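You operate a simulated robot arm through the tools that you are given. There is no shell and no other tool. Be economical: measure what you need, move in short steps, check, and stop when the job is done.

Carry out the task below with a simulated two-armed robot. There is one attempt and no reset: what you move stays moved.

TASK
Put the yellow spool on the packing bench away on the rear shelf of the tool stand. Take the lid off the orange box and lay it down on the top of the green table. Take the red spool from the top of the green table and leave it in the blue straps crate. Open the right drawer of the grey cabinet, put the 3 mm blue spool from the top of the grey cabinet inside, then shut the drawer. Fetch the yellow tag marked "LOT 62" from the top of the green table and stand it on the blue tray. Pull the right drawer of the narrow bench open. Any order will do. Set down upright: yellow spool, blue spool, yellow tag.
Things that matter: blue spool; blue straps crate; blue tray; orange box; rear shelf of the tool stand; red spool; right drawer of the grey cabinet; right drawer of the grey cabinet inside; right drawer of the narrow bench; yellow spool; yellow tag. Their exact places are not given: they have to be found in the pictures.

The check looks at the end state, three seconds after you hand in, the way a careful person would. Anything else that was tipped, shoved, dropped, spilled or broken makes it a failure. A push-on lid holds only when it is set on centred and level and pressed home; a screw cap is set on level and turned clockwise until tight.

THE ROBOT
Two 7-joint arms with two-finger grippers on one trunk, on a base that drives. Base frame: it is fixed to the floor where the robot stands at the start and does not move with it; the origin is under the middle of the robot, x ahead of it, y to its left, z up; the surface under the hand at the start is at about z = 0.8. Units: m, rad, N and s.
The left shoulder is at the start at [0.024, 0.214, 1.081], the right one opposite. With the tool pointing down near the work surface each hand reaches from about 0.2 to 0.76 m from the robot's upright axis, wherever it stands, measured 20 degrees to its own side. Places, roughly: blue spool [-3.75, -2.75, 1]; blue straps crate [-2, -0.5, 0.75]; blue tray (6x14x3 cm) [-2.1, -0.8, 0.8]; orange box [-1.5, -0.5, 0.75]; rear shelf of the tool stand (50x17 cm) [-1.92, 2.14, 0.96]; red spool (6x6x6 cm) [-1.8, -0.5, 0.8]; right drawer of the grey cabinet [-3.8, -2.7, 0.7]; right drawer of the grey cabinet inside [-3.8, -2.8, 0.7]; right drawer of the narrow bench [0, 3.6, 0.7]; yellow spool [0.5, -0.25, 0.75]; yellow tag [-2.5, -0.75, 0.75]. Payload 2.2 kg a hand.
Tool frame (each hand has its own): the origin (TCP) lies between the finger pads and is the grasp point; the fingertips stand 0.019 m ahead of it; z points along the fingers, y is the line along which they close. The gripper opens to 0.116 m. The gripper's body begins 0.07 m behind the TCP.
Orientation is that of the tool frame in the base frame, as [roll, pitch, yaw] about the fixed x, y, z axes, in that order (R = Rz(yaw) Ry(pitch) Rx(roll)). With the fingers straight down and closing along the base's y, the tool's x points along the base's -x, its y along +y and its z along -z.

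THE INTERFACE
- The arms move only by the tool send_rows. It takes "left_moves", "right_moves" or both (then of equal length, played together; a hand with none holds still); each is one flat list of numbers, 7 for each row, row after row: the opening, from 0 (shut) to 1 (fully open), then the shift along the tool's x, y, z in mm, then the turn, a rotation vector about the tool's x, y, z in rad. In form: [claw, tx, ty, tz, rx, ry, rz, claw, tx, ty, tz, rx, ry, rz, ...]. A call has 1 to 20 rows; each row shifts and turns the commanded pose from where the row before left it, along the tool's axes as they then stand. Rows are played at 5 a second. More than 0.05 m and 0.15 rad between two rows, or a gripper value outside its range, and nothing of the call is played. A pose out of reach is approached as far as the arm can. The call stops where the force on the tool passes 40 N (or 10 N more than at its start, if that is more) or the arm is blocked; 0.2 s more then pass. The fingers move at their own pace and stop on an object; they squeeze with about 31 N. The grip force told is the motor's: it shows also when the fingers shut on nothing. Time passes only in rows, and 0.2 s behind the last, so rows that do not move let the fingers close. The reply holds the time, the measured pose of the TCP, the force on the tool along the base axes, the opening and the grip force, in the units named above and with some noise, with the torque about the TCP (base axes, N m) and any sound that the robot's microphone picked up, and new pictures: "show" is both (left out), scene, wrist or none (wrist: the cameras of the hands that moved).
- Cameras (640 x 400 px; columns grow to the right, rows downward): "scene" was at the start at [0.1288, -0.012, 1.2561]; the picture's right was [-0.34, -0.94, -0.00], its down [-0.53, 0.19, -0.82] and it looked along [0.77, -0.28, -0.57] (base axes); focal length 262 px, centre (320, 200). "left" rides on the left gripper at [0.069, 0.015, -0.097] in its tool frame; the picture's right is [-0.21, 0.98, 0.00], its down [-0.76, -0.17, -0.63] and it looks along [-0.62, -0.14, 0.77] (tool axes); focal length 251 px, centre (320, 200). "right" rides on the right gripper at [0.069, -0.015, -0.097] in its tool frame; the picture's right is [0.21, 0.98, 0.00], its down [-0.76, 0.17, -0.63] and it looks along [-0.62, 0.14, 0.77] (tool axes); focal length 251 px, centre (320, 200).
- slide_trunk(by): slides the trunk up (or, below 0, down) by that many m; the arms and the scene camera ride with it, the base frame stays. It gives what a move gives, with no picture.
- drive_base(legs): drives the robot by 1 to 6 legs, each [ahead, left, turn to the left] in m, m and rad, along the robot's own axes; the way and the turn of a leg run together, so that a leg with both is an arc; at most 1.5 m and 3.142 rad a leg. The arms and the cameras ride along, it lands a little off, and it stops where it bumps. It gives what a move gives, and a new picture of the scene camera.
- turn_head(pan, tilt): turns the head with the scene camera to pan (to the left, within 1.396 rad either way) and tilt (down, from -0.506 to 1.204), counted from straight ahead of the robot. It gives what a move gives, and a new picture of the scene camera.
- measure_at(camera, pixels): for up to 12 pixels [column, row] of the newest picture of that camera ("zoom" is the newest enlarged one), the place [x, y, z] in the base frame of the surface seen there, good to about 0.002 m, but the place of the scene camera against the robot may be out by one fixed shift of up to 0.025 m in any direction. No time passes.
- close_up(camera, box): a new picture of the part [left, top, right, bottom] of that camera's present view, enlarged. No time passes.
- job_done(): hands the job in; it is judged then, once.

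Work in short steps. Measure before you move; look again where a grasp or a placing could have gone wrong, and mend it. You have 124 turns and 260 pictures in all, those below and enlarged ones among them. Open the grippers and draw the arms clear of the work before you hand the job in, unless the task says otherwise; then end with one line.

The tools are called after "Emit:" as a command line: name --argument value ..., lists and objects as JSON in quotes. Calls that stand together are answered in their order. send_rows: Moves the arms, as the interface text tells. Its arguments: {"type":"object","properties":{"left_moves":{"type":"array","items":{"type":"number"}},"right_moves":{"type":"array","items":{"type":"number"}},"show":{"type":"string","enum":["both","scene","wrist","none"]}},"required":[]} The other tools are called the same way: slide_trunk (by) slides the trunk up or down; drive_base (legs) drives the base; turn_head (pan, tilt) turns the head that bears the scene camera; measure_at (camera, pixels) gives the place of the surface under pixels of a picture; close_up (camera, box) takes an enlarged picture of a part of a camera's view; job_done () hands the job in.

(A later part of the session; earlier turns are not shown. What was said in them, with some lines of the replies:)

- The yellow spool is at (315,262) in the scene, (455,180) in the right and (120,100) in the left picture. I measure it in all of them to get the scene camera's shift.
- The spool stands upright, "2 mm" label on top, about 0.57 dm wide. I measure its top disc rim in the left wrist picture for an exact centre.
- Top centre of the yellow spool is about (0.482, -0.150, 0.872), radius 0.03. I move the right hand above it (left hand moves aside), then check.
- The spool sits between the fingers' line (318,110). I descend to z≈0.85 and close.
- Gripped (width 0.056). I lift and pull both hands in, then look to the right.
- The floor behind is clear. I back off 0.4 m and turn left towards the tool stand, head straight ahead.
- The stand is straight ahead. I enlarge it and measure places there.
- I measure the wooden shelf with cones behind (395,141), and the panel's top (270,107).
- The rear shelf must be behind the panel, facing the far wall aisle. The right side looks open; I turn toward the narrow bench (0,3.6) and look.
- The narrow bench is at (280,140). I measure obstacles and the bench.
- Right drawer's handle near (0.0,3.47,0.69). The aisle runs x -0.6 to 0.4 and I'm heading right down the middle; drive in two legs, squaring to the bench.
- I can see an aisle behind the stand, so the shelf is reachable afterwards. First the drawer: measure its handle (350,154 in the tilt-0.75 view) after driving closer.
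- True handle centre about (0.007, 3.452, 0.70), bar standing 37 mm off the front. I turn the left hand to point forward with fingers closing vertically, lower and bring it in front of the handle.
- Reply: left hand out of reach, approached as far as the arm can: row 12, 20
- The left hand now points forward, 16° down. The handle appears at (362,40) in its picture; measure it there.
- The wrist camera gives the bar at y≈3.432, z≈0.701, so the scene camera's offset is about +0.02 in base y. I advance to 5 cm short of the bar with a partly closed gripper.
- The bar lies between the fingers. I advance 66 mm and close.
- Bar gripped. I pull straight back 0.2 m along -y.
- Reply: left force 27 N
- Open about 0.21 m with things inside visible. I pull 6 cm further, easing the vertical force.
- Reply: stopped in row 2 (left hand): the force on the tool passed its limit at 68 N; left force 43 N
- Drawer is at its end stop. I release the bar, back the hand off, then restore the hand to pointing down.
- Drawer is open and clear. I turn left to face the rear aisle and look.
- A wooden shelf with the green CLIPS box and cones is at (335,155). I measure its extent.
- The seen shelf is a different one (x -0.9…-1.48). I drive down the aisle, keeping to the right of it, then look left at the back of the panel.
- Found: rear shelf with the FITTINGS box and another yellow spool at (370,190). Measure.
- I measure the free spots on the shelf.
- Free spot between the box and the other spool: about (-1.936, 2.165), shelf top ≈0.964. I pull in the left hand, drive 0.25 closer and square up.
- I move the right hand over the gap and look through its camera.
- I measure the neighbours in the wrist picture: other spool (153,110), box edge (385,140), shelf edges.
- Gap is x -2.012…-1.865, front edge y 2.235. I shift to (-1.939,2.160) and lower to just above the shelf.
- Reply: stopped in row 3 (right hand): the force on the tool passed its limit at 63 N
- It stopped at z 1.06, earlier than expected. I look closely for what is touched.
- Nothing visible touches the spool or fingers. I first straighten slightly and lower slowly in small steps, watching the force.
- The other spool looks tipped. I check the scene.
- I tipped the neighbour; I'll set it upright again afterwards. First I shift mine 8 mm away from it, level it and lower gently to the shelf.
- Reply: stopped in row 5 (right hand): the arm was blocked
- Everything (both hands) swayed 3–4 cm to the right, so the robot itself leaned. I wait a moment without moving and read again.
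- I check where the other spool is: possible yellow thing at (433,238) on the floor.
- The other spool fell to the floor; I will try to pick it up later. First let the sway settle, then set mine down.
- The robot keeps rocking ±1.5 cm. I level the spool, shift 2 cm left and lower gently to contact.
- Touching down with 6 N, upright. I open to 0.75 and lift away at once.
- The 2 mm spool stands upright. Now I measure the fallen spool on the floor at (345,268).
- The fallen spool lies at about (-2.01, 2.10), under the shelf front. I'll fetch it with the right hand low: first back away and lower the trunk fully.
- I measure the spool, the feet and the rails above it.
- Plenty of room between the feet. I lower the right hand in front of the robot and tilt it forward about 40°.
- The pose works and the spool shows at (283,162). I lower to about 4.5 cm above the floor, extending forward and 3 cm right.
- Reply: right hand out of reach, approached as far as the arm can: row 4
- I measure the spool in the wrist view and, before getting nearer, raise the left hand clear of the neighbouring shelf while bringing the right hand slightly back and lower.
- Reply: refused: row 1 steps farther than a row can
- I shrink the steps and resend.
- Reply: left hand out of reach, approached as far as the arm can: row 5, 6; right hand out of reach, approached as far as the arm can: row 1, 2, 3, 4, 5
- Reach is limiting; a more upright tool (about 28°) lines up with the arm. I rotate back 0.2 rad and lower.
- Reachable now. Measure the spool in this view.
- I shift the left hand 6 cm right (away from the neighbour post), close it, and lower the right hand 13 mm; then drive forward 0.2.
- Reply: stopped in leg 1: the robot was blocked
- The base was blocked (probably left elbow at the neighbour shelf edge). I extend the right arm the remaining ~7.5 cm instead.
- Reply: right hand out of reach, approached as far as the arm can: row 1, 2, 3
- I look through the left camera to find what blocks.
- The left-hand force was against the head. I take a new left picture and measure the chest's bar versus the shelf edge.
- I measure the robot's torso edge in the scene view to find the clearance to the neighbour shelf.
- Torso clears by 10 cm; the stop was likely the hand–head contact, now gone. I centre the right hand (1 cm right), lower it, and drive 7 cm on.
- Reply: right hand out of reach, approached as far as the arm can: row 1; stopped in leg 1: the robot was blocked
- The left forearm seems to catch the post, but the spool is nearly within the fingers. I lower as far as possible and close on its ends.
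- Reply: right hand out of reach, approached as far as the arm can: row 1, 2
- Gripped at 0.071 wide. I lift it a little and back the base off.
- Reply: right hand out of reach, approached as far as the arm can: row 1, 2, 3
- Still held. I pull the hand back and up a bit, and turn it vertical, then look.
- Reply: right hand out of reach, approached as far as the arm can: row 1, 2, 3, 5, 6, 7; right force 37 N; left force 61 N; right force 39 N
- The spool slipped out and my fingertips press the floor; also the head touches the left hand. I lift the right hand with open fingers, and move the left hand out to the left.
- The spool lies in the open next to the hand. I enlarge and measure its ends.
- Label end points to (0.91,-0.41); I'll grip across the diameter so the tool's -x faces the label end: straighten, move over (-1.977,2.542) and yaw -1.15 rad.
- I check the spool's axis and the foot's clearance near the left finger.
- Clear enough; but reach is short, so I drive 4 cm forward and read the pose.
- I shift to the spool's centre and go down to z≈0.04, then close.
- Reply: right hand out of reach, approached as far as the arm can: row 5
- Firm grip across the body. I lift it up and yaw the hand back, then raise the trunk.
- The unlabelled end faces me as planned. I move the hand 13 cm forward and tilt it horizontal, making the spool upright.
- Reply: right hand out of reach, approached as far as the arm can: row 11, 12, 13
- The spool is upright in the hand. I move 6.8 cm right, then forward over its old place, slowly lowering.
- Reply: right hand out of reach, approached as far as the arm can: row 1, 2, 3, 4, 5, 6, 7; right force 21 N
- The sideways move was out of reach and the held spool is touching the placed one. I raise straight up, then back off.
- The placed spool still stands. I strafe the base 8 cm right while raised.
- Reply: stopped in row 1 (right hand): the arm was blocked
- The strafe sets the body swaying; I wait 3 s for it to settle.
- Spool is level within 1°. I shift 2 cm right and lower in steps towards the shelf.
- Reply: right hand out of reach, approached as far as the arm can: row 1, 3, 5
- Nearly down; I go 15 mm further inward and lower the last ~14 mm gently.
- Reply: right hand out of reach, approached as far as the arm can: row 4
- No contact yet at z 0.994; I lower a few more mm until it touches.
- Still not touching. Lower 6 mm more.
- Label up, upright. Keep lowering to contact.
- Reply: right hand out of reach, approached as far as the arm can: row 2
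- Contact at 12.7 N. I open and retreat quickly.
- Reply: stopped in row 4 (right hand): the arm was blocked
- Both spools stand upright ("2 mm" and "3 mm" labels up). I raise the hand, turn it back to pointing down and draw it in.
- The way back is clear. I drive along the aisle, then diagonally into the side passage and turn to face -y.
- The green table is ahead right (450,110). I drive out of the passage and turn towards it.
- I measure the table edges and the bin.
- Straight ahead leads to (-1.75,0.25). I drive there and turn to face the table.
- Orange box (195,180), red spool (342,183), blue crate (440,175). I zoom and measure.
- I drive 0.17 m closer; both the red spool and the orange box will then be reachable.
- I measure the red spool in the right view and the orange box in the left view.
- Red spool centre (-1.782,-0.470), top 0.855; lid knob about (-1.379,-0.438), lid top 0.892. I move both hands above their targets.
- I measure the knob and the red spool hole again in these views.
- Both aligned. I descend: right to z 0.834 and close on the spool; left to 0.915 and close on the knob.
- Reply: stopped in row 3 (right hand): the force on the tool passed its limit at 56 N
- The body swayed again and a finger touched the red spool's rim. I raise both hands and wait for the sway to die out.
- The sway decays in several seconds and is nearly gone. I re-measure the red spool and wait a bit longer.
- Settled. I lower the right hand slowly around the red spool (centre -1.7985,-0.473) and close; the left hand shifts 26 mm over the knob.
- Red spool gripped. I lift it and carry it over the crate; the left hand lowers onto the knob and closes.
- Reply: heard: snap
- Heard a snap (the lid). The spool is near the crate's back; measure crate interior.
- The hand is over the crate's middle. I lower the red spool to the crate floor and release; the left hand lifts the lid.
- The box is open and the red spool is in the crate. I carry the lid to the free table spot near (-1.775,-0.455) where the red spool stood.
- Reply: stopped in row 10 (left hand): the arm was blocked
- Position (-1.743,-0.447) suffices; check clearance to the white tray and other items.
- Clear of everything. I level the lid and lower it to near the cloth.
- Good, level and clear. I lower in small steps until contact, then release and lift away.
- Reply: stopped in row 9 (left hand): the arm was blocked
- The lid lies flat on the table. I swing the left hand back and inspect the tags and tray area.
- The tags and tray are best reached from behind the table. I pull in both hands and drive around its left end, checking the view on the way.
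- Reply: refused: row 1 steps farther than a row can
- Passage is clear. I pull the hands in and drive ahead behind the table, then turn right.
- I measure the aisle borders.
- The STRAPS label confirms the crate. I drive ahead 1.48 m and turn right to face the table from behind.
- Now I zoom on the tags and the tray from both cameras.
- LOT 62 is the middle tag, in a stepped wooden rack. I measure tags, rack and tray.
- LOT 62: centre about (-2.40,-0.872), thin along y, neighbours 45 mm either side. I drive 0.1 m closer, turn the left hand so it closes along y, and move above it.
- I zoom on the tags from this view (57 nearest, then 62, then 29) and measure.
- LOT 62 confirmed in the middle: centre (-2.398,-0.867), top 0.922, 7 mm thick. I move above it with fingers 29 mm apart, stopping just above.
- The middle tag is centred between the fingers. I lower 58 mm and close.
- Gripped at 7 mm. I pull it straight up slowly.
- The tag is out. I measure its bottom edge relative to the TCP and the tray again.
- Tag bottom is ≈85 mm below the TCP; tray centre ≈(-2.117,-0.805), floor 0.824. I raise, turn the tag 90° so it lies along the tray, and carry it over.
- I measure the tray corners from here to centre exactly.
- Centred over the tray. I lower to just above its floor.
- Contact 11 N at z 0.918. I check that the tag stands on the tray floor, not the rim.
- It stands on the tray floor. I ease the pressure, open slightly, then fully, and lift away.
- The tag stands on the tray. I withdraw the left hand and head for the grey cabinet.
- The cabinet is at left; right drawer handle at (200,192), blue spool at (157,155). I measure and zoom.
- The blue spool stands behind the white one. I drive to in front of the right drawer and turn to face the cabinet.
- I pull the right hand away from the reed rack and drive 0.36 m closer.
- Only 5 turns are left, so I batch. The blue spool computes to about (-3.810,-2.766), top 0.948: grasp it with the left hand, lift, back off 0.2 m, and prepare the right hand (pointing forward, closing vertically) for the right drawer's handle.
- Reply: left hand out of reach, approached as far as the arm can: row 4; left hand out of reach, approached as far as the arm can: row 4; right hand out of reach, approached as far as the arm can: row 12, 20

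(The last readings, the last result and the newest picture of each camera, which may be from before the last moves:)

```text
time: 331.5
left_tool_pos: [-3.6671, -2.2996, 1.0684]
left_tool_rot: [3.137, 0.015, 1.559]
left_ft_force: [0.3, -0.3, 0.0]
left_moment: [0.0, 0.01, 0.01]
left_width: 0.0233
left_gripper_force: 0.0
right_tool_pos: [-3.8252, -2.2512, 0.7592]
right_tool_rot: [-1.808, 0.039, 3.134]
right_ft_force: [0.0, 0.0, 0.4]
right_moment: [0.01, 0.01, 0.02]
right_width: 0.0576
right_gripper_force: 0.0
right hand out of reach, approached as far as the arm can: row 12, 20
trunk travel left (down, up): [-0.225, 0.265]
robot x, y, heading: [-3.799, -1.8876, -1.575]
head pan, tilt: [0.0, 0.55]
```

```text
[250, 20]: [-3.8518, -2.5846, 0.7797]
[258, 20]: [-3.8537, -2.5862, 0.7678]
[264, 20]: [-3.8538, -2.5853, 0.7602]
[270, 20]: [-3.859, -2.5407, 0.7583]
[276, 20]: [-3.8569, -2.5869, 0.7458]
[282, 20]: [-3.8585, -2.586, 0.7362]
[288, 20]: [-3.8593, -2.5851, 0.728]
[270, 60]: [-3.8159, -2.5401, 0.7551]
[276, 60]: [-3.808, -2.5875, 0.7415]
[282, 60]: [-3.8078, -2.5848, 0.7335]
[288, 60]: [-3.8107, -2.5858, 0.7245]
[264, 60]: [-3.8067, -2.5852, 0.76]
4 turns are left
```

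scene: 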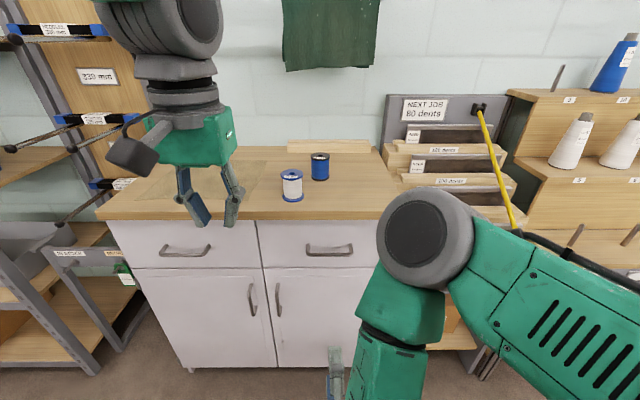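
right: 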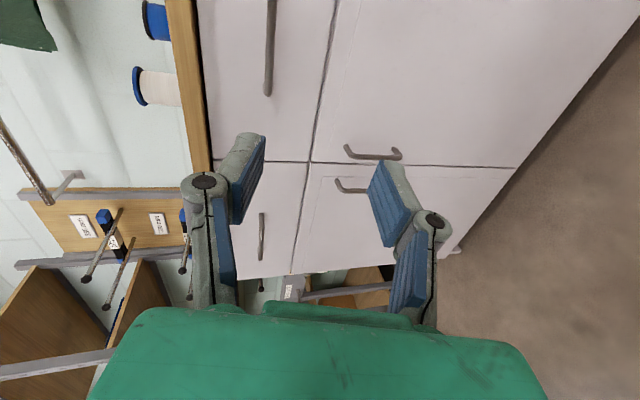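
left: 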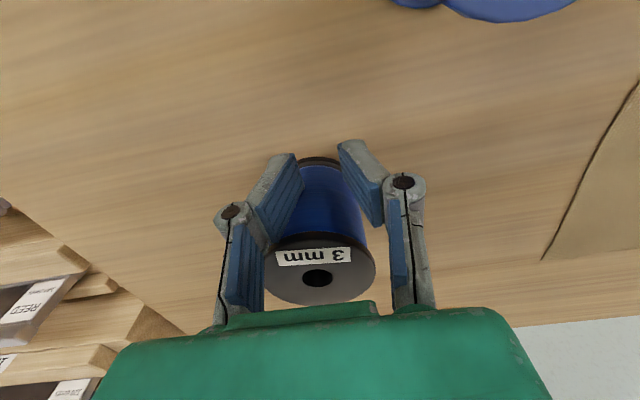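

The blue spool wasn't gripped (hand fell 4 cm short) but still stands. Handle: y≈-2.545, z≈0.756. I now open the drawer with the right hand, restore it, then reposition (12 cm right, closer) so the left hand can reach the spool, and measure spool and drawer.

Emit:
send_rows --right_moves '[0.5, 0, -9.3, 40.5, 0, 0, 0, 0.5, 0, -9.3, 40.5, 0, 0, 0, 0.5, 0, -9.3, 40.5, 0, 0, 0, 0.5, 0, -9.3, 40.5, 0, 0, 0, 0.5, 0, -9.3, 40.5, 0, 0, 0, 0.5, 0, -9.3, 40.5, 0, 0, 0, 0.5, 0, -9.3, 40.5, 0, 0, 0, 0, 0, 0, 0, 0, 0, 0, 0, 0, 0, 0, 0, 0, 0, 0, 0, 0, 0, 0, 0, 0, 0, 0, 0, 0, 0, 0, 0]' --show "wrist"

Emit:
send_rows --right_moves '[0, 0, 7, -29, 0, 0, 0, 0, 0, 7, -29, 0, 0, 0, 0, 0, 7, -29, 0, 0, 0, 0, 0, 7, -29, 0, 0, 0, 0, 0, 7, -29, 0, 0, 0, 0, 0, 7, -29, 0, 0, 0, 0, 0, 7, -29, 0, 0, 0]' --show "none"

Emit:
send_rows --right_moves '[0.5, 0, 0, 0, 0, 0, 0, 0.5, 0, 0, 0, 0, 0, 0, 0.5, 0, 0, -30, 0, 0, 0, 0.5, 0, 0, -30, 0, 0, 0]' --show "none"

Emit:
drive_base --legs '[[-0.1, 0, 0], [-0.1, -0.12, 0]]'

Emit:
send_rows --right_moves '[0.5, 14.7, 0, 0, -0.149, 0, 0, 0.5, 14.7, 0, 0, -0.149, 0, 0, 0.5, 14.7, 0, 0, -0.149, 0, 0, 0.5, 14.7, 0, 0, -0.149, 0, 0, 0.5, 14.7, 0, 0, -0.149, 0, 0, 0.5, 14.7, 0, 0, -0.149, 0, 0, 0.5, 14.7, 0, 0, -0.149, 0, 0, 0.5, 14.7, 0, 0, -0.149, 0, 0, 0.5, 14.7, 0, 0, -0.149, 0, 0, 0.5, 0, 0, -30, 0, 0, 0.1428, 0.5, 0, 0, -30, 0, 0, 0.1428, 0.5, 0, 0, -30, 0, 0, 0.1428, 0.5, 0, 0, -30, 0, 0, 0.1428, 0.5, 0, 0, -30, 0, 0, 0.1428, 0.5, 0, 0, -30, 0, 0, 0.1428, 0.5, 0, 0, -30, 0, 0, 0.1428, 0.5, 0, 0, -30, 0, 0, 0.1428, 0.5, 0, 0, -30, 0, 0, 0.1428, 0.5, 0, 0, -30, 0, 0, 0.1428, 0.5, 0, 0, -30, 0, 0, 0.1428]' --show "none"

Emit:
drive_base --legs '[[0.41, 0, 0]]'

Emit:
turn_head --pan 0 --tilt 1.0

Emit:
send_rows --left_moves '[0.75, -40, 0, 0, 0, 0, 0, 0.75, -40, 0, 0, 0, 0, 0, 0.75, 0, 0, 0, 0, 0, 0, 0.75, 0, 0, 0, 0, 0, 0, 0.75, 0, 0, 0, 0, 0, 0, 0.75, 0, 0, 0, 0, 0, 0, 0.75, 0, 0, 0, 0, 0, 0, 0.75, 0, 0, 0, 0, 0, 0, 0.75, 0, 0, 0, 0, 0, 0, 0.75, 0, 0, 0, 0, 0, 0, 0.75, 0, 0, 0, 0, 0, 0, 0.75, 0, 0, 0, 0, 0, 0, 0.75, 0, 0, 0, 0, 0, 0, 0.75, 0, 0, 0, 0, 0, 0, 0.75, 0, 0, 0, 0, 0, 0, 0.75, 0, 0, 0, 0, 0, 0, 0.75, 0, 0, 0, 0, 0, 0, 0.75, 0, 0, 0, 0, 0, 0]' --show "both"

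Emit:
measure_at --camera "left" --pixels '[[300, 235], [310, 235], [320, 235], [330, 235], [340, 235], [350, 235], [320, 220], [330, 220], [340, 220], [320, 250], [330, 250], [340, 250]]'

Emit:
measure_at --camera "scene" --pixels '[[280, 240], [300, 240], [260, 240], [280, 220], [280, 260], [320, 240], [240, 240], [280, 200], [300, 270], [340, 250], [220, 260], [300, 300]]'

```text
time: 333.9
left_tool_pos: [-3.6662, -2.2966, 1.0701]
left_tool_rot: [3.136, 0.016, 1.561]
left_ft_force: [0.1, -0.4, -0.2]
left_moment: [-0.01, 0.0, 0.01]
left_width: 0.0233
left_gripper_force: 0.1
right_tool_pos: [-3.8295, -2.5415, 0.7551]
right_tool_rot: [-1.795, 0.04, 3.133]
right_ft_force: [-1.2, -5.1, 17.5]
right_moment: [-0.1, 0.99, 0.21]
right_width: 0.0059
right_gripper_force: 33.7
trunk travel left (down, up): [-0.225, 0.265]
robot x, y, heading: [-3.7987, -1.8881, -1.578]
head pan, tilt: [0.0, 0.55]
```

right: 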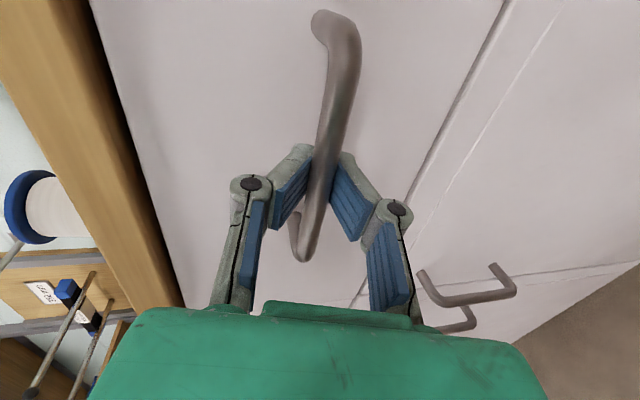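

```text
time: 335.5
left_tool_pos: [-3.6654, -2.298, 1.0672]
left_tool_rot: [3.136, 0.013, 1.56]
left_ft_force: [-0.4, 0.5, 0.6]
left_moment: [-0.02, 0.0, -0.01]
left_width: 0.0231
left_gripper_force: 0.1
right_tool_pos: [-3.8273, -2.3326, 0.754]
right_tool_rot: [-1.805, 0.038, 3.135]
right_ft_force: [0.9, 2.0, -13.4]
right_moment: [-0.08, 0.22, 0.1]
right_width: 0.0001
right_gripper_force: 28.7
trunk travel left (down, up): [-0.225, 0.265]
robot x, y, heading: [-3.7996, -1.8889, -1.575]
head pan, tilt: [0.0, 0.55]
```

```text
time: 336.5
left_tool_pos: [-3.667, -2.2985, 1.0687]
left_tool_rot: [3.138, 0.015, 1.559]
left_ft_force: [-0.9, 0.4, -0.2]
left_moment: [0.0, 0.0, -0.02]
left_width: 0.023
left_gripper_force: 0.0
right_tool_pos: [-3.8265, -2.2762, 0.7689]
right_tool_rot: [-1.803, 0.04, 3.133]
right_ft_force: [-0.5, -0.5, -0.5]
right_moment: [-0.01, 0.04, 0.0]
right_width: 0.0578
right_gripper_force: 0.1
trunk travel left (down, up): [-0.225, 0.265]
robot x, y, heading: [-3.7949, -1.8876, -1.574]
head pan, tilt: [0.0, 0.55]
```

```text
time: 338.6
left_tool_pos: [-3.7778, -2.0996, 1.0672]
left_tool_rot: [-3.137, 0.017, 1.557]
left_ft_force: [-0.3, 0.6, 0.1]
left_moment: [-0.07, 0.01, 0.01]
left_width: 0.0233
left_gripper_force: 0.1
right_tool_pos: [-3.9396, -2.0786, 0.7683]
right_tool_rot: [-1.802, 0.033, 3.13]
right_ft_force: [-0.9, 0.7, 0.5]
right_moment: [0.02, -0.01, -0.02]
right_width: 0.0581
right_gripper_force: 0.0
trunk travel left (down, up): [-0.225, 0.265]
robot x, y, heading: [-3.9165, -1.6877, -1.582]
head pan, tilt: [0.0, 0.55]
```

scene: 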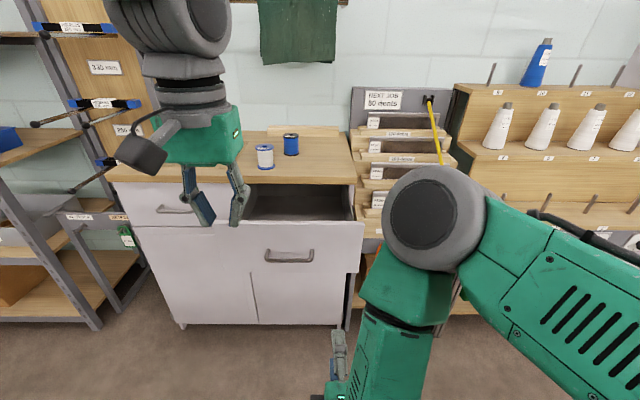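

```text
time: 342.9
left_tool_pos: [-3.79, -2.0975, 1.0705]
left_tool_rot: [3.133, 0.021, 1.557]
left_ft_force: [0.1, -0.1, 0.0]
left_moment: [0.0, 0.01, 0.02]
left_width: 0.0234
left_gripper_force: 0.1
right_tool_pos: [-4.0957, -2.0725, 1.0922]
right_tool_rot: [3.096, 0.001, 1.558]
right_ft_force: [0.6, 0.1, 0.3]
right_moment: [-0.02, -0.03, 0.01]
right_width: 0.0579
right_gripper_force: 0.0
trunk travel left (down, up): [-0.225, 0.265]
robot x, y, heading: [-3.9171, -1.6887, -1.58]
head pan, tilt: [0.0, 0.55]
```

```text
time: 345.4
left_tool_pos: [-3.7927, -2.5103, 1.0706]
left_tool_rot: [3.133, 0.017, 1.558]
left_ft_force: [-0.4, -0.2, 1.0]
left_moment: [0.02, 0.04, 0.04]
left_width: 0.0232
left_gripper_force: 0.1
right_tool_pos: [-4.0992, -2.4868, 1.0925]
right_tool_rot: [3.098, 0.002, 1.562]
right_ft_force: [0.0, 0.0, 0.4]
right_moment: [0.01, 0.03, -0.01]
right_width: 0.058
right_gripper_force: 0.1
trunk travel left (down, up): [-0.225, 0.265]
robot x, y, heading: [-3.9223, -2.0996, -1.58]
head pan, tilt: [0.0, 0.55]
```

scene: 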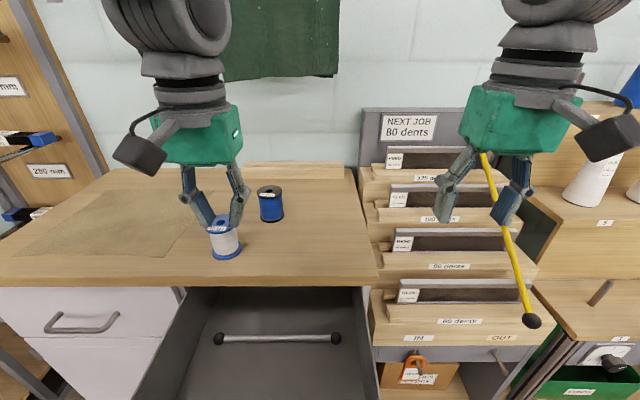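

```text
time: 346.3
left_tool_pos: [-3.7945, -2.5081, 1.0715]
left_tool_rot: [3.129, 0.019, 1.558]
left_ft_force: [1.0, 0.6, -0.1]
left_moment: [0.0, 0.03, 0.01]
left_width: 0.0235
left_gripper_force: 0.1
right_tool_pos: [-4.1007, -2.4835, 1.0931]
right_tool_rot: [3.094, 0.003, 1.562]
right_ft_force: [0.4, -0.7, -1.3]
right_moment: [0.02, -0.03, 0.0]
right_width: 0.0578
right_gripper_force: 0.1
trunk travel left (down, up): [-0.225, 0.265]
robot x, y, heading: [-3.9214, -2.1003, -1.579]
head pan, tilt: [0.0, 1.0]
```

scene: 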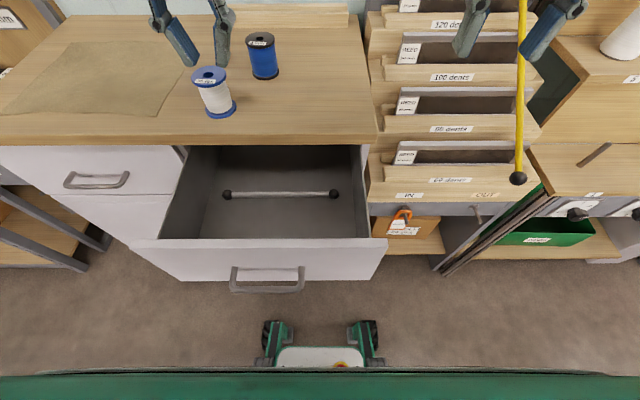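

```text
time: 350.1
left_tool_pos: [-3.7973, -2.5877, 1.0745]
left_tool_rot: [3.129, 0.021, 1.559]
left_ft_force: [-0.8, -0.2, -0.8]
left_moment: [-0.01, 0.0, -0.02]
left_width: 0.0867
left_gripper_force: 0.1
right_tool_pos: [-4.1023, -2.4834, 1.0921]
right_tool_rot: [3.094, 0.003, 1.561]
right_ft_force: [-0.7, 0.0, 0.1]
right_moment: [0.01, 0.04, 0.02]
right_width: 0.0582
right_gripper_force: 0.0
trunk travel left (down, up): [-0.225, 0.265]
robot x, y, heading: [-3.9202, -2.1016, -1.578]
head pan, tilt: [0.0, 1.0]
```

scene: 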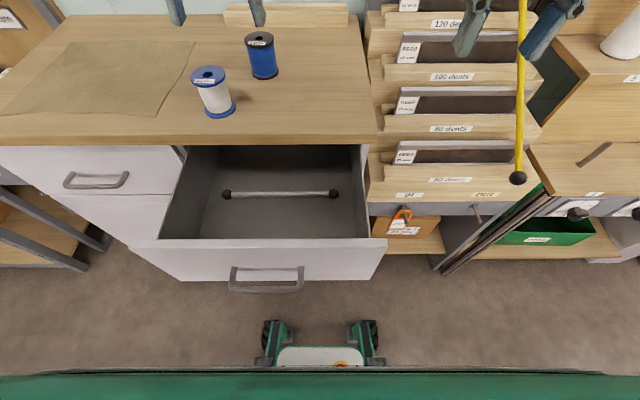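
left: 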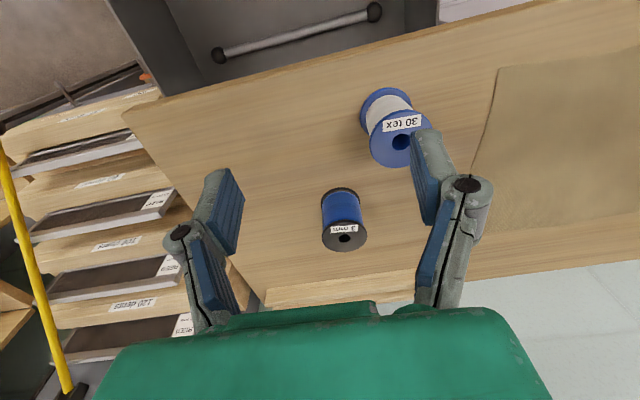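

```text
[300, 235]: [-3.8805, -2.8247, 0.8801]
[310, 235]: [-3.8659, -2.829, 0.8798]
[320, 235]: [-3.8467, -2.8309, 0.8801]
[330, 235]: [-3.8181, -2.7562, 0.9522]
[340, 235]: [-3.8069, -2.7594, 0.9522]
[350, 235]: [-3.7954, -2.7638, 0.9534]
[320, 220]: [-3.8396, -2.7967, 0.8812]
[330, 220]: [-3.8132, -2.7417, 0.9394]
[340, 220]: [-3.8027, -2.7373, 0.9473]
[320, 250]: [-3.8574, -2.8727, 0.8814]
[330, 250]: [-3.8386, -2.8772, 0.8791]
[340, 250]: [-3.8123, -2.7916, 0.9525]
```

```text
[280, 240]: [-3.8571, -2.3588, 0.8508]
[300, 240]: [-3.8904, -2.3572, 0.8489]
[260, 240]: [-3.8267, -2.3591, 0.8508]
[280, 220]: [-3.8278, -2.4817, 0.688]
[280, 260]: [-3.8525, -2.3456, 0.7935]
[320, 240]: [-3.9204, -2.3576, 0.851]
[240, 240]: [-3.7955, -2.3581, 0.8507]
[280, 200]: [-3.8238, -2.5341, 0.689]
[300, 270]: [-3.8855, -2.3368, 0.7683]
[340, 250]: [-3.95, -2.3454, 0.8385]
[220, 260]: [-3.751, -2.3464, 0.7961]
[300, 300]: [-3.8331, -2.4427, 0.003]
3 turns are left
```

Drawer is open (floor z≈0.683); blue spool centre (-3.800,-2.770), top 0.952. I drive 5 cm closer, grasp the spool with the left hand, lower it upright into the drawer at about (-3.83,-2.50), release and lift away.

Emit:
drive_base --legs '[[0.05, 0, 0]]'

Emit:
send_rows --left_moves '[0.75, -44, -3, 0, 0, 0, 0, 0.75, -44, 0, 0, 0, 0, 0, 0.75, -44, 0, 0, 0, 0, 0, 0.75, 0, 0, 0, 0, 0, 0, 0.75, 0, 0, 0, 0, 0, 0, 0.75, 0, 0, 0, 0, 0, 0, 0.75, 0, 0, 0, 0, 0, 0, 0.75, 0, 0, 0, 0, 0, 0, 0.75, 0, 0, 35, 0, 0, 0, 0.75, 0, 0, 40, 0, 0, 0, 0.75, 0, 0, 40, 0, 0, 0, 0.75, 0, 0, 27, 0, 0, 0, 0.75, 0, 0, 0, 0, 0, 0, 0.2, 0, 0, 0, 0, 0, 0, 0.2, 0, 0, 0, 0, 0, 0, 0.2, 0, 0, 0, 0, 0, 0, 0.2, 0, 0, 0, 0, 0, 0]' --show "wrist"

Emit:
send_rows --left_moves '[0.2, 0, 0, -25, 0, 0, 0, 0.2, 0, 0, -40, 0, 0, 0, 0.2, 0, 0, -40, 0, 0, 0, 0.2, 0, 0, -40, 0, 0, 0, 0.2, 40, -5, 0, 0, 0, 0, 0.2, 46, -5, 0, 0, 0, 0, 0.2, 46, -5, 0, 0, 0, 0, 0.2, 46, -5, 0, 0, 0, 0, 0.2, 46, -5, 0, 0, 0, 0, 0.2, 46, -5, 0, 0, 0, 0, 0.2, 0, 0, 0, 0, 0, 0, 0.2, 0, 0, 0, 0, 0, 0, 0.2, 0, 0, 0, 0, 0, 0]' --show "wrist"

Emit:
send_rows --left_moves '[0.2, 0, 0, 40, 0, 0, 0, 0.2, 0, 0, 40, 0, 0, 0, 0.2, 0, 0, 40, 0, 0, 0, 0.2, 0, 0, 40, 0, 0, 0, 0.2, 0, 0, 40, 0, 0, 0, 0.2, 0, 0, 40, 0, 0, 0, 0.2, 0, 0, 40, 0, 0, 0, 0.2, 0, 0, 30, 0, 0, 0, 0.2, 0, 0, 15, 0, 0, 0, 0.2, 0, 0, 8, 0, 0, 0, 0.2, 0, 0, 4, 0, 0, 0, 0.2, 0, 0, 3, 0, 0, 0]' --show "scene"

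Emit:
send_rows --left_moves '[0.6, 0, 0, 0, 0, 0, 0, 0.65, 0, 0, 0, 0, 0, 0, 0.65, 0, 0, -15, 0, 0, 0, 0.65, 0, 0, -30, 0, 0, 0, 0.65, 0, 0, -45, 0, 0, 0, 0.65, 0, 0, -45, 0, 0, 0, 0.65, 0, 0, -45, 0, 0, 0, 0.65, 0, 0, -45, 0, 0, 0, 0.65, 0, 0, -45, 0, 0, 0, 0.65, 0, 0, -45, 0, 0, 0]' --show "both"

Emit:
measure_at --camera "scene" --pixels '[[270, 285], [265, 300], [250, 300], [280, 300], [270, 270], [270, 260], [300, 300], [265, 315]]'

```text
time: 351.0
left_tool_pos: [-3.7977, -2.6381, 1.0753]
left_tool_rot: [3.129, 0.017, 1.559]
left_ft_force: [-0.2, 0.0, -0.6]
left_moment: [0.07, 0.0, 0.02]
left_width: 0.0871
left_gripper_force: 0.1
right_tool_pos: [-4.1023, -2.5348, 1.0926]
right_tool_rot: [3.093, 0.002, 1.562]
right_ft_force: [-0.5, -0.7, 0.0]
right_moment: [0.05, 0.01, 0.03]
right_width: 0.058
right_gripper_force: 0.1
trunk travel left (down, up): [-0.225, 0.265]
robot x, y, heading: [-3.9181, -2.1513, -1.577]
head pan, tilt: [0.0, 1.0]
```

scene: 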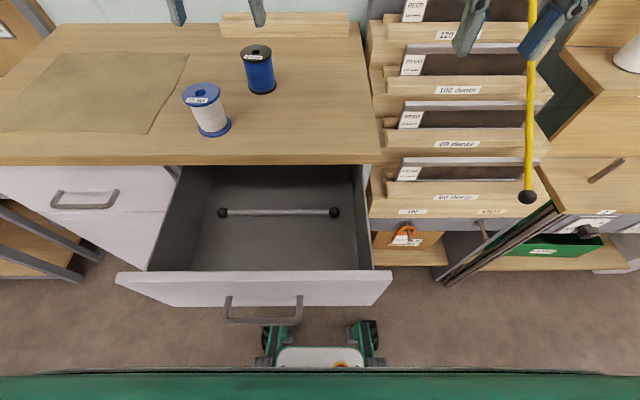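

```text
time: 354.6
left_tool_pos: [-3.801, -2.7705, 0.9354]
left_tool_rot: [3.13, 0.019, 1.558]
left_ft_force: [1.2, 0.7, 0.8]
left_moment: [-0.03, -0.01, 0.01]
left_width: 0.0565
left_gripper_force: 30.8
right_tool_pos: [-4.1025, -2.5324, 1.0928]
right_tool_rot: [3.093, 0.004, 1.562]
right_ft_force: [-0.3, -0.5, 0.6]
right_moment: [-0.01, 0.0, 0.0]
right_width: 0.0582
right_gripper_force: 0.0
trunk travel left (down, up): [-0.225, 0.265]
robot x, y, heading: [-3.9229, -2.1516, -1.578]
head pan, tilt: [0.0, 1.0]
```

left: 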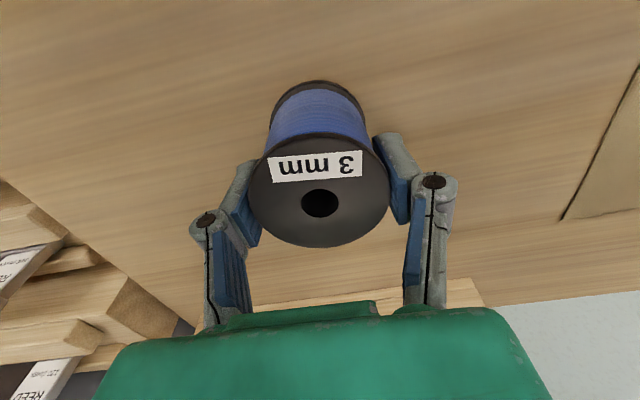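

```text
time: 357.4
left_tool_pos: [-3.8292, -2.4969, 1.0753]
left_tool_rot: [3.127, 0.018, 1.561]
left_ft_force: [-1.4, 0.4, 0.2]
left_moment: [0.0, -0.02, 0.01]
left_width: 0.0561
left_gripper_force: 31.1
right_tool_pos: [-4.1045, -2.5329, 1.0913]
right_tool_rot: [3.092, 0.003, 1.562]
right_ft_force: [-0.4, -0.4, -0.2]
right_moment: [-0.01, -0.02, -0.03]
right_width: 0.058
right_gripper_force: 0.1
trunk travel left (down, up): [-0.225, 0.265]
robot x, y, heading: [-3.9203, -2.1478, -1.576]
head pan, tilt: [0.0, 1.0]
```

left: 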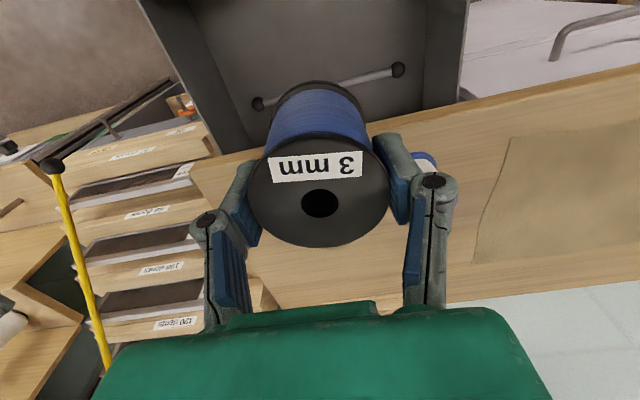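

```text
time: 360.0
left_tool_pos: [-3.8249, -2.5117, 0.7421]
left_tool_rot: [-3.115, 0.018, 1.6]
left_ft_force: [-0.5, 0.3, -0.9]
left_moment: [0.01, -0.01, -0.01]
left_width: 0.0559
left_gripper_force: 30.7
right_tool_pos: [-4.1027, -2.5341, 1.0921]
right_tool_rot: [3.093, 0.004, 1.563]
right_ft_force: [0.5, 0.4, -0.5]
right_moment: [-0.04, -0.01, -0.01]
right_width: 0.0582
right_gripper_force: 0.0
trunk travel left (down, up): [-0.225, 0.265]
robot x, y, heading: [-3.9205, -2.1533, -1.574]
head pan, tilt: [0.0, 1.0]
```

scene: 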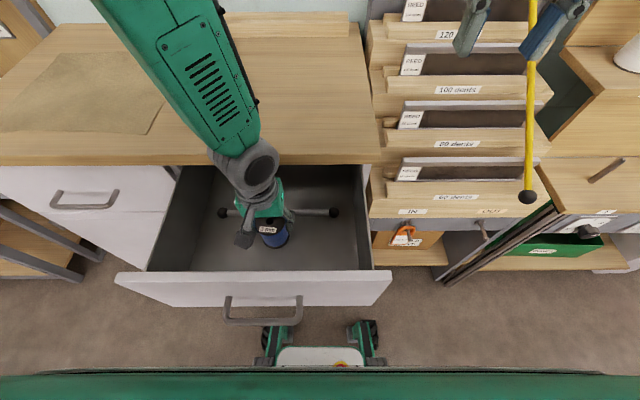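

```text
time: 362.2
left_tool_pos: [-3.8284, -2.4974, 1.0468]
left_tool_rot: [3.131, 0.019, 1.56]
left_ft_force: [-1.2, 1.1, -0.2]
left_moment: [-0.01, 0.01, 0.01]
left_width: 0.0756
left_gripper_force: 0.1
right_tool_pos: [-4.1022, -2.5333, 1.0926]
right_tool_rot: [3.094, 0.003, 1.562]
right_ft_force: [-0.2, -0.9, 0.0]
right_moment: [0.02, 0.0, 0.0]
right_width: 0.0578
right_gripper_force: 0.0
trunk travel left (down, up): [-0.225, 0.265]
robot x, y, heading: [-3.9171, -2.1539, -1.576]
head pan, tilt: [0.0, 1.0]
```

scene: 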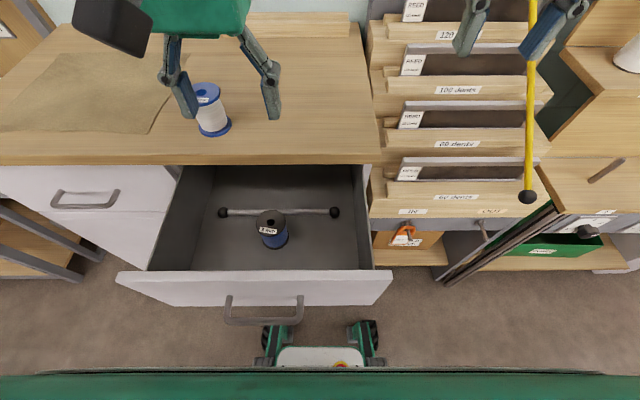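
left: 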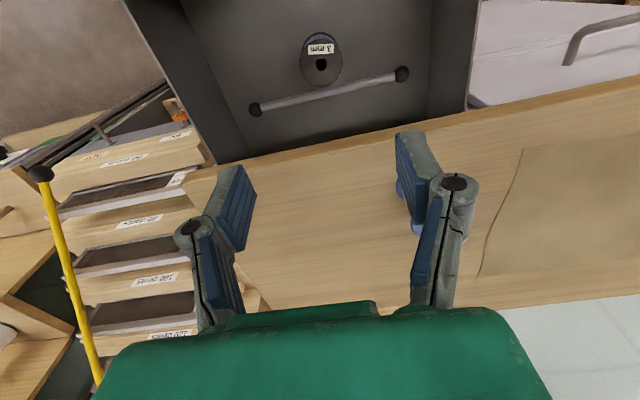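

```text
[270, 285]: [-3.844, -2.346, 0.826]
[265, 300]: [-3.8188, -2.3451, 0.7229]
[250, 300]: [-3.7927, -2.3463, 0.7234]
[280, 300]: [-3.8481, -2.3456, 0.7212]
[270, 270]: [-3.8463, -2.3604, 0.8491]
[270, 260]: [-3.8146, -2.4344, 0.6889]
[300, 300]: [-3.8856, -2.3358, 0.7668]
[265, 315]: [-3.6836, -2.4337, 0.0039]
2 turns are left
```

The spool stands upright in the drawer. Now I back off 0.235 m, lower the left hand (closed, tilted slightly forward) in front of the handle, push the drawer shut slowly, then retreat, raise and look.

Emit:
drive_base --legs '[[-0.235, 0, 0]]'

Emit:
send_rows --left_moves '[0, 0, 0, 0, 0, 0, 0, 0, 0, 0, 0, 0, 0, 0, 0, 0, 0, 0, 0, 0, 0, 0, 0, 0, 40, 0, 0, 0, 0, 0, 0, 40, 0, 0, 0, 0, 0, 0, 40, 0, 0, 0, 0, 0, 0, 40, 0, 0, 0, 0, 0, 0, 40, 0, 0, 0, 0, 0, 0, 40, 0, 0, 0, 0, 0, 0, 40, 0, 0, 0, 0, 0, 0, 12, 0, 0, 0, 0, 0, 0, 0, 0, -0.149, 0, 0, 0, 0, 0, 0, -0.149, 0]' --show "scene"

Emit:
send_rows --left_moves '[0, -10, 0, 3, 0, 0, 0, 0, -14.3, 0, 4.4, 0, 0, 0, 0, -14.3, 0, 4.4, 0, 0, 0, 0, -14.3, 0, 4.4, 0, 0, 0, 0, -14.3, 0, 4.4, 0, 0, 0, 0, -14.3, 0, 4.4, 0, 0, 0, 0, -14.3, 0, 4.4, 0, 0, 0, 0, -14.3, 0, 4.4, 0, 0, 0, 0, -14.3, 0, 4.4, 0, 0, 0, 0, -14.3, 0, 4.4, 0, 0, 0, 0, -14.3, 0, 4.4, 0, 0, 0, 0, -14.3, 0, 4.4, 0, 0, 0, 0, -14.3, 0, 4.4, 0, 0, 0, 0, -14.3, 0, 4.4, 0, 0, 0, 0, -14.3, 0, 4.4, 0, 0, 0, 0, -14.3, 0, 4.4, 0, 0, 0]' --show "none"

Emit:
send_rows --left_moves '[0, -10, 0, 3, 0, 0, 0, 0, -10, 0, 3, 0, 0, 0, 0, -10, 0, 3, 0, 0, 0, 0, -10, 0, 3, 0, 0, 0, 0, -7, 0, 2, 0, 0, 0, 0, -7, 0, 2, 0, 0, 0, 0, -7, 0, 2, 0, 0, 0]' --show "scene"

Emit:
send_rows --left_moves '[0, -5, 0, 1.5, 0, 0, 0, 0, -5, 0, 1.5, 0, 0, 0, 0, -5, 0, 1.5, 0, 0, 0]' --show "wrist"

Emit:
send_rows --left_moves '[0, 30, 0, -9, 0, 0, 0, 0, 38, 0, -12, 0, 0, 0, 0, 38, 0, -12, 0, 0, 0, 0, -11.8, 0, -38.2, 0, 0, 0, 0, -11.8, 0, -38.2, 0, 0, 0, 0, -11.8, 0, -38.2, 0, 0, 0, 0, -11.8, 0, -38.2, 0, 0, 0, 0, -11.8, 0, -38.2, 0, 0, 0, 0, -11.8, 0, -38.2, 0, 0, 0, 0, -11.8, 0, -38.2, 0, 0, 0, 0.5, 0, 0, 0, 0, 0.149, 0, 1, 0, 0, 0, 0, 0.149, 0]' --show "none"

Emit:
turn_head --pan 0 --tilt 0.85

Emit:
measure_at --camera "scene" --pixels '[[280, 200], [280, 210], [280, 220], [280, 230], [280, 240], [280, 250], [240, 240], [320, 240], [200, 230], [200, 245], [260, 260], [300, 260]]'

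```text
time: 364.0
left_tool_pos: [-3.8269, -2.2606, 1.0462]
left_tool_rot: [3.128, 0.019, 1.562]
left_ft_force: [0.1, 0.4, -0.6]
left_moment: [-0.05, 0.01, -0.04]
left_width: 0.0756
left_gripper_force: 0.0
right_tool_pos: [-4.0987, -2.2973, 1.0931]
right_tool_rot: [3.094, 0.003, 1.563]
right_ft_force: [0.3, 0.5, -0.2]
right_moment: [-0.03, 0.0, -0.01]
right_width: 0.0579
right_gripper_force: 0.0
trunk travel left (down, up): [-0.225, 0.265]
robot x, y, heading: [-3.92, -1.9169, -1.578]
head pan, tilt: [0.0, 1.0]
```

scene: 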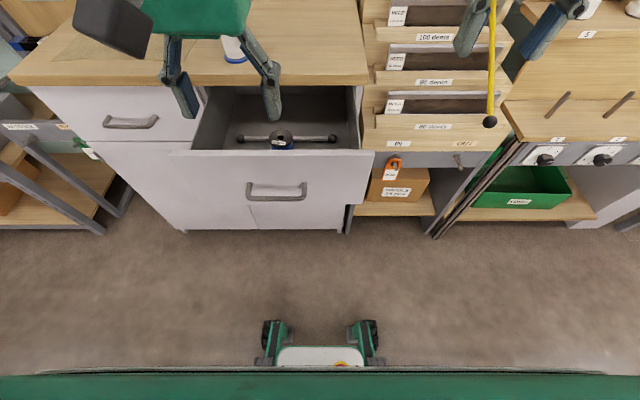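

```text
time: 366.8
left_tool_pos: [-3.8101, -2.2677, 0.7598]
left_tool_rot: [3.112, 0.095, 1.614]
left_ft_force: [-0.1, 0.3, -0.4]
left_moment: [-0.02, 0.03, 0.02]
left_width: 0.0
left_gripper_force: 28.4
left hand out of reach, approached as far as the arm can: row 12, 13
right_tool_pos: [-4.1016, -2.2953, 1.092]
right_tool_rot: [3.091, 0.004, 1.563]
right_ft_force: [0.1, -0.5, 0.3]
right_moment: [0.0, 0.01, 0.04]
right_width: 0.0579
right_gripper_force: 0.1
trunk travel left (down, up): [-0.225, 0.265]
robot x, y, heading: [-3.9197, -1.9168, -1.574]
head pan, tilt: [0.0, 1.0]
```

scene: 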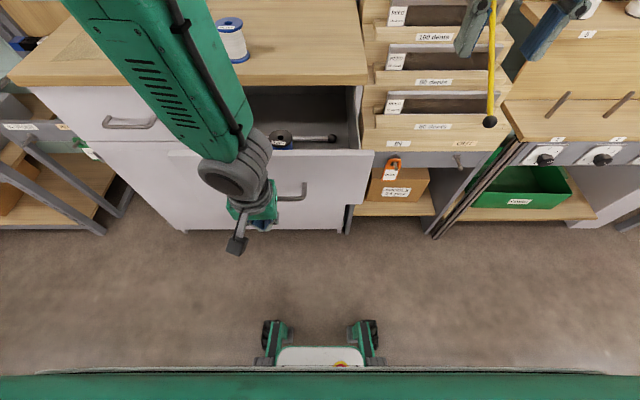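

```text
time: 370.2
left_tool_pos: [-3.8084, -2.4928, 0.7081]
left_tool_rot: [3.069, 0.103, 1.558]
left_ft_force: [0.3, -0.8, -0.2]
left_moment: [-0.04, 0.01, -0.02]
left_width: 0.0
left_gripper_force: 28.3
right_tool_pos: [-4.0998, -2.2961, 1.0935]
right_tool_rot: [3.091, 0.005, 1.564]
right_ft_force: [0.9, 0.0, -0.5]
right_moment: [0.04, 0.04, 0.02]
right_width: 0.0579
right_gripper_force: 0.0
trunk travel left (down, up): [-0.225, 0.265]
robot x, y, heading: [-3.9197, -1.9125, -1.576]
head pan, tilt: [0.0, 1.0]
```

```text
time: 371.5
left_tool_pos: [-3.8086, -2.5331, 0.6935]
left_tool_rot: [3.066, 0.081, 1.563]
left_ft_force: [-0.1, 18.7, 4.9]
left_moment: [-1.15, -0.05, 0.35]
left_width: 0.0
left_gripper_force: 28.4
right_tool_pos: [-4.1014, -2.2935, 1.0933]
right_tool_rot: [3.093, 0.006, 1.566]
right_ft_force: [-0.3, -0.8, -0.5]
right_moment: [0.07, -0.01, 0.03]
right_width: 0.0579
right_gripper_force: 0.1
trunk travel left (down, up): [-0.225, 0.265]
robot x, y, heading: [-3.9197, -1.9162, -1.577]
head pan, tilt: [0.0, 1.0]
stopped in row 6 (left hand): the force on the tool passed its limit at 45 N (the readings are from after the stop); the commanded pose is now the measured one
```

scene: 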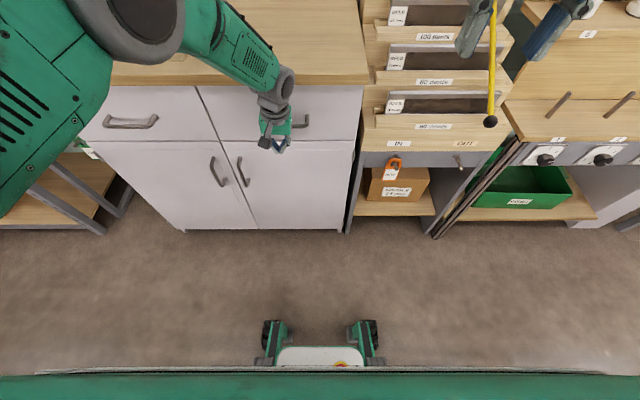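

```text
time: 372.0
left_tool_pos: [-3.8099, -2.5339, 0.6921]
left_tool_rot: [3.064, 0.072, 1.563]
left_ft_force: [3.0, 13.9, 7.1]
left_moment: [-1.03, 0.32, -0.09]
left_width: 0.0
left_gripper_force: 28.5
right_tool_pos: [-4.0991, -2.292, 1.0959]
right_tool_rot: [3.093, 0.012, 1.563]
right_ft_force: [-0.9, -0.5, -0.7]
right_moment: [0.04, -0.02, 0.0]
right_width: 0.0579
right_gripper_force: 0.1
trunk travel left (down, up): [-0.225, 0.265]
robot x, y, heading: [-3.9225, -1.9156, -1.574]
head pan, tilt: [0.0, 1.0]
stopped in row 2 (left hand): the force on the tool passed its limit at 46 N (the readings are from after the stop); the commanded pose is now the measured one
```

left: 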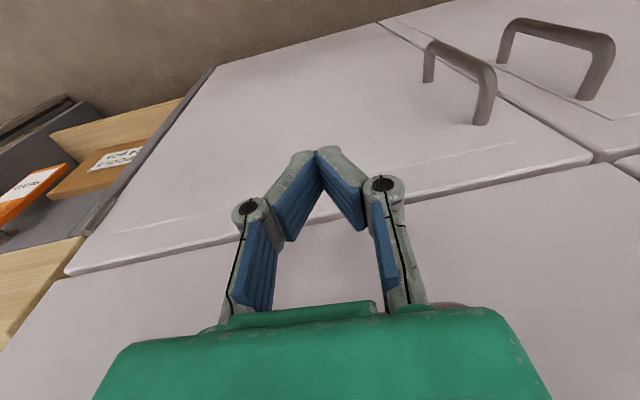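

```text
time: 374.6
left_tool_pos: [-3.8316, -2.4895, 0.989]
left_tool_rot: [3.065, -0.221, 1.583]
left_ft_force: [0.6, 0.3, 1.0]
left_moment: [-0.01, 0.02, 0.03]
left_width: 0.1159
left_gripper_force: 0.3
right_tool_pos: [-4.0994, -2.2914, 1.0952]
right_tool_rot: [3.092, 0.009, 1.566]
right_ft_force: [-0.2, 0.1, -0.2]
right_moment: [0.03, -0.04, 0.0]
right_width: 0.0578
right_gripper_force: 0.1
trunk travel left (down, up): [-0.225, 0.265]
robot x, y, heading: [-3.9196, -1.9172, -1.577]
head pan, tilt: [0.0, 1.0]
```

```text
time: 375.3
left_tool_pos: [-3.8308, -2.4886, 0.9886]
left_tool_rot: [3.065, -0.219, 1.587]
left_ft_force: [-0.1, 0.0, -0.4]
left_moment: [0.02, 0.03, 0.02]
left_width: 0.1159
left_gripper_force: 0.1
right_tool_pos: [-4.1011, -2.2901, 1.0957]
right_tool_rot: [3.094, 0.009, 1.566]
right_ft_force: [-0.1, 0.4, 0.4]
right_moment: [0.02, 0.0, -0.03]
right_width: 0.0583
right_gripper_force: 0.0
trunk travel left (down, up): [-0.225, 0.265]
robot x, y, heading: [-3.9178, -1.9137, -1.58]
head pan, tilt: [0.0, 0.85]
```

scene: 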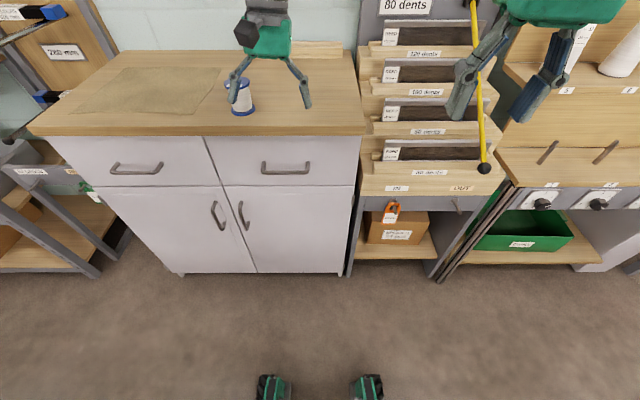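

```text
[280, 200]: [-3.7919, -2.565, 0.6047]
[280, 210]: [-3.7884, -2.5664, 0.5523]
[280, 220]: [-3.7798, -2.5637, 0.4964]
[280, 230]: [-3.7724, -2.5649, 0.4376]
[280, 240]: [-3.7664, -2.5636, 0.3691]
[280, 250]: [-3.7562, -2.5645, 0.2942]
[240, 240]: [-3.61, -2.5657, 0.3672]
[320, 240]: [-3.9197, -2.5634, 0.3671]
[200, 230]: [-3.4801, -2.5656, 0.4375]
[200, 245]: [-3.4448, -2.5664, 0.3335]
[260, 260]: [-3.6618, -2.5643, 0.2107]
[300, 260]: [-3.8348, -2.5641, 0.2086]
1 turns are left
```

The drawer is shut flush and the white spool still stands. I raise the hands, open both grippers, back off, and hand in.

Emit:
send_rows --left_moves '[1, 0, 0, -30, 0, 0, 0, 1, 0, 0, -30, 0, 0, 0]' --right_moves '[1, 0, 0, 0, 0, 0, 0, 1, 0, 0, 0, 0, 0, 0]' --show "none"

Emit:
drive_base --legs '[[-0.25, 0, 0]]'

Emit:
job_done

```text
time: 375.9
left_tool_pos: [-3.8348, -2.5015, 1.0473]
left_tool_rot: [3.062, -0.221, 1.587]
left_ft_force: [-0.5, 0.1, 0.0]
left_moment: [0.01, 0.0, -0.01]
left_width: 0.1161
left_gripper_force: 0.0
right_tool_pos: [-4.0992, -2.2903, 1.0942]
right_tool_rot: [3.093, 0.01, 1.566]
right_ft_force: [-0.3, 0.2, 0.0]
right_moment: [0.0, -0.01, -0.03]
right_width: 0.1163
right_gripper_force: 0.1
trunk travel left (down, up): [-0.225, 0.265]
robot x, y, heading: [-3.9151, -1.9171, -1.576]
head pan, tilt: [0.0, 0.85]
```

```text
time: 377.7
left_tool_pos: [-3.8357, -2.2595, 1.0474]
left_tool_rot: [3.063, -0.221, 1.585]
left_ft_force: [-0.3, -0.6, -0.4]
left_moment: [-0.03, -0.02, -0.01]
left_width: 0.1161
left_gripper_force: 0.1
right_tool_pos: [-4.1, -2.0475, 1.0949]
right_tool_rot: [3.093, 0.011, 1.564]
right_ft_force: [-0.5, 0.4, 0.1]
right_moment: [0.01, 0.02, 0.01]
right_width: 0.116
right_gripper_force: 0.0
trunk travel left (down, up): [-0.225, 0.265]
robot x, y, heading: [-3.9199, -1.6692, -1.576]
head pan, tilt: [0.0, 0.85]
```

scene: 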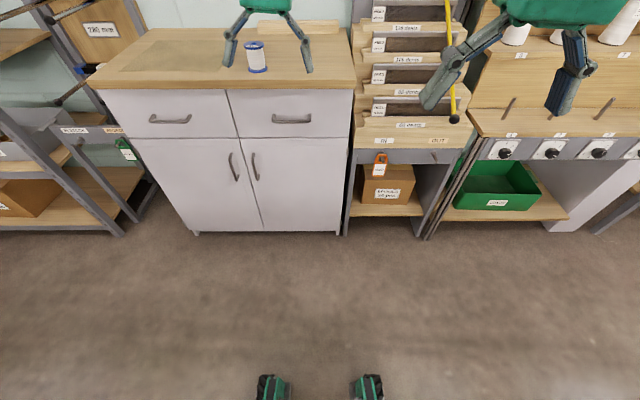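

```text
The job is handed in.
```

All six parts are done and the job is handed in, but while placing the yellow spool I knocked the other yellow spool (3 mm) off the rear shelf onto the floor; I stood it back upright, label up, about 2 cm from its old place.
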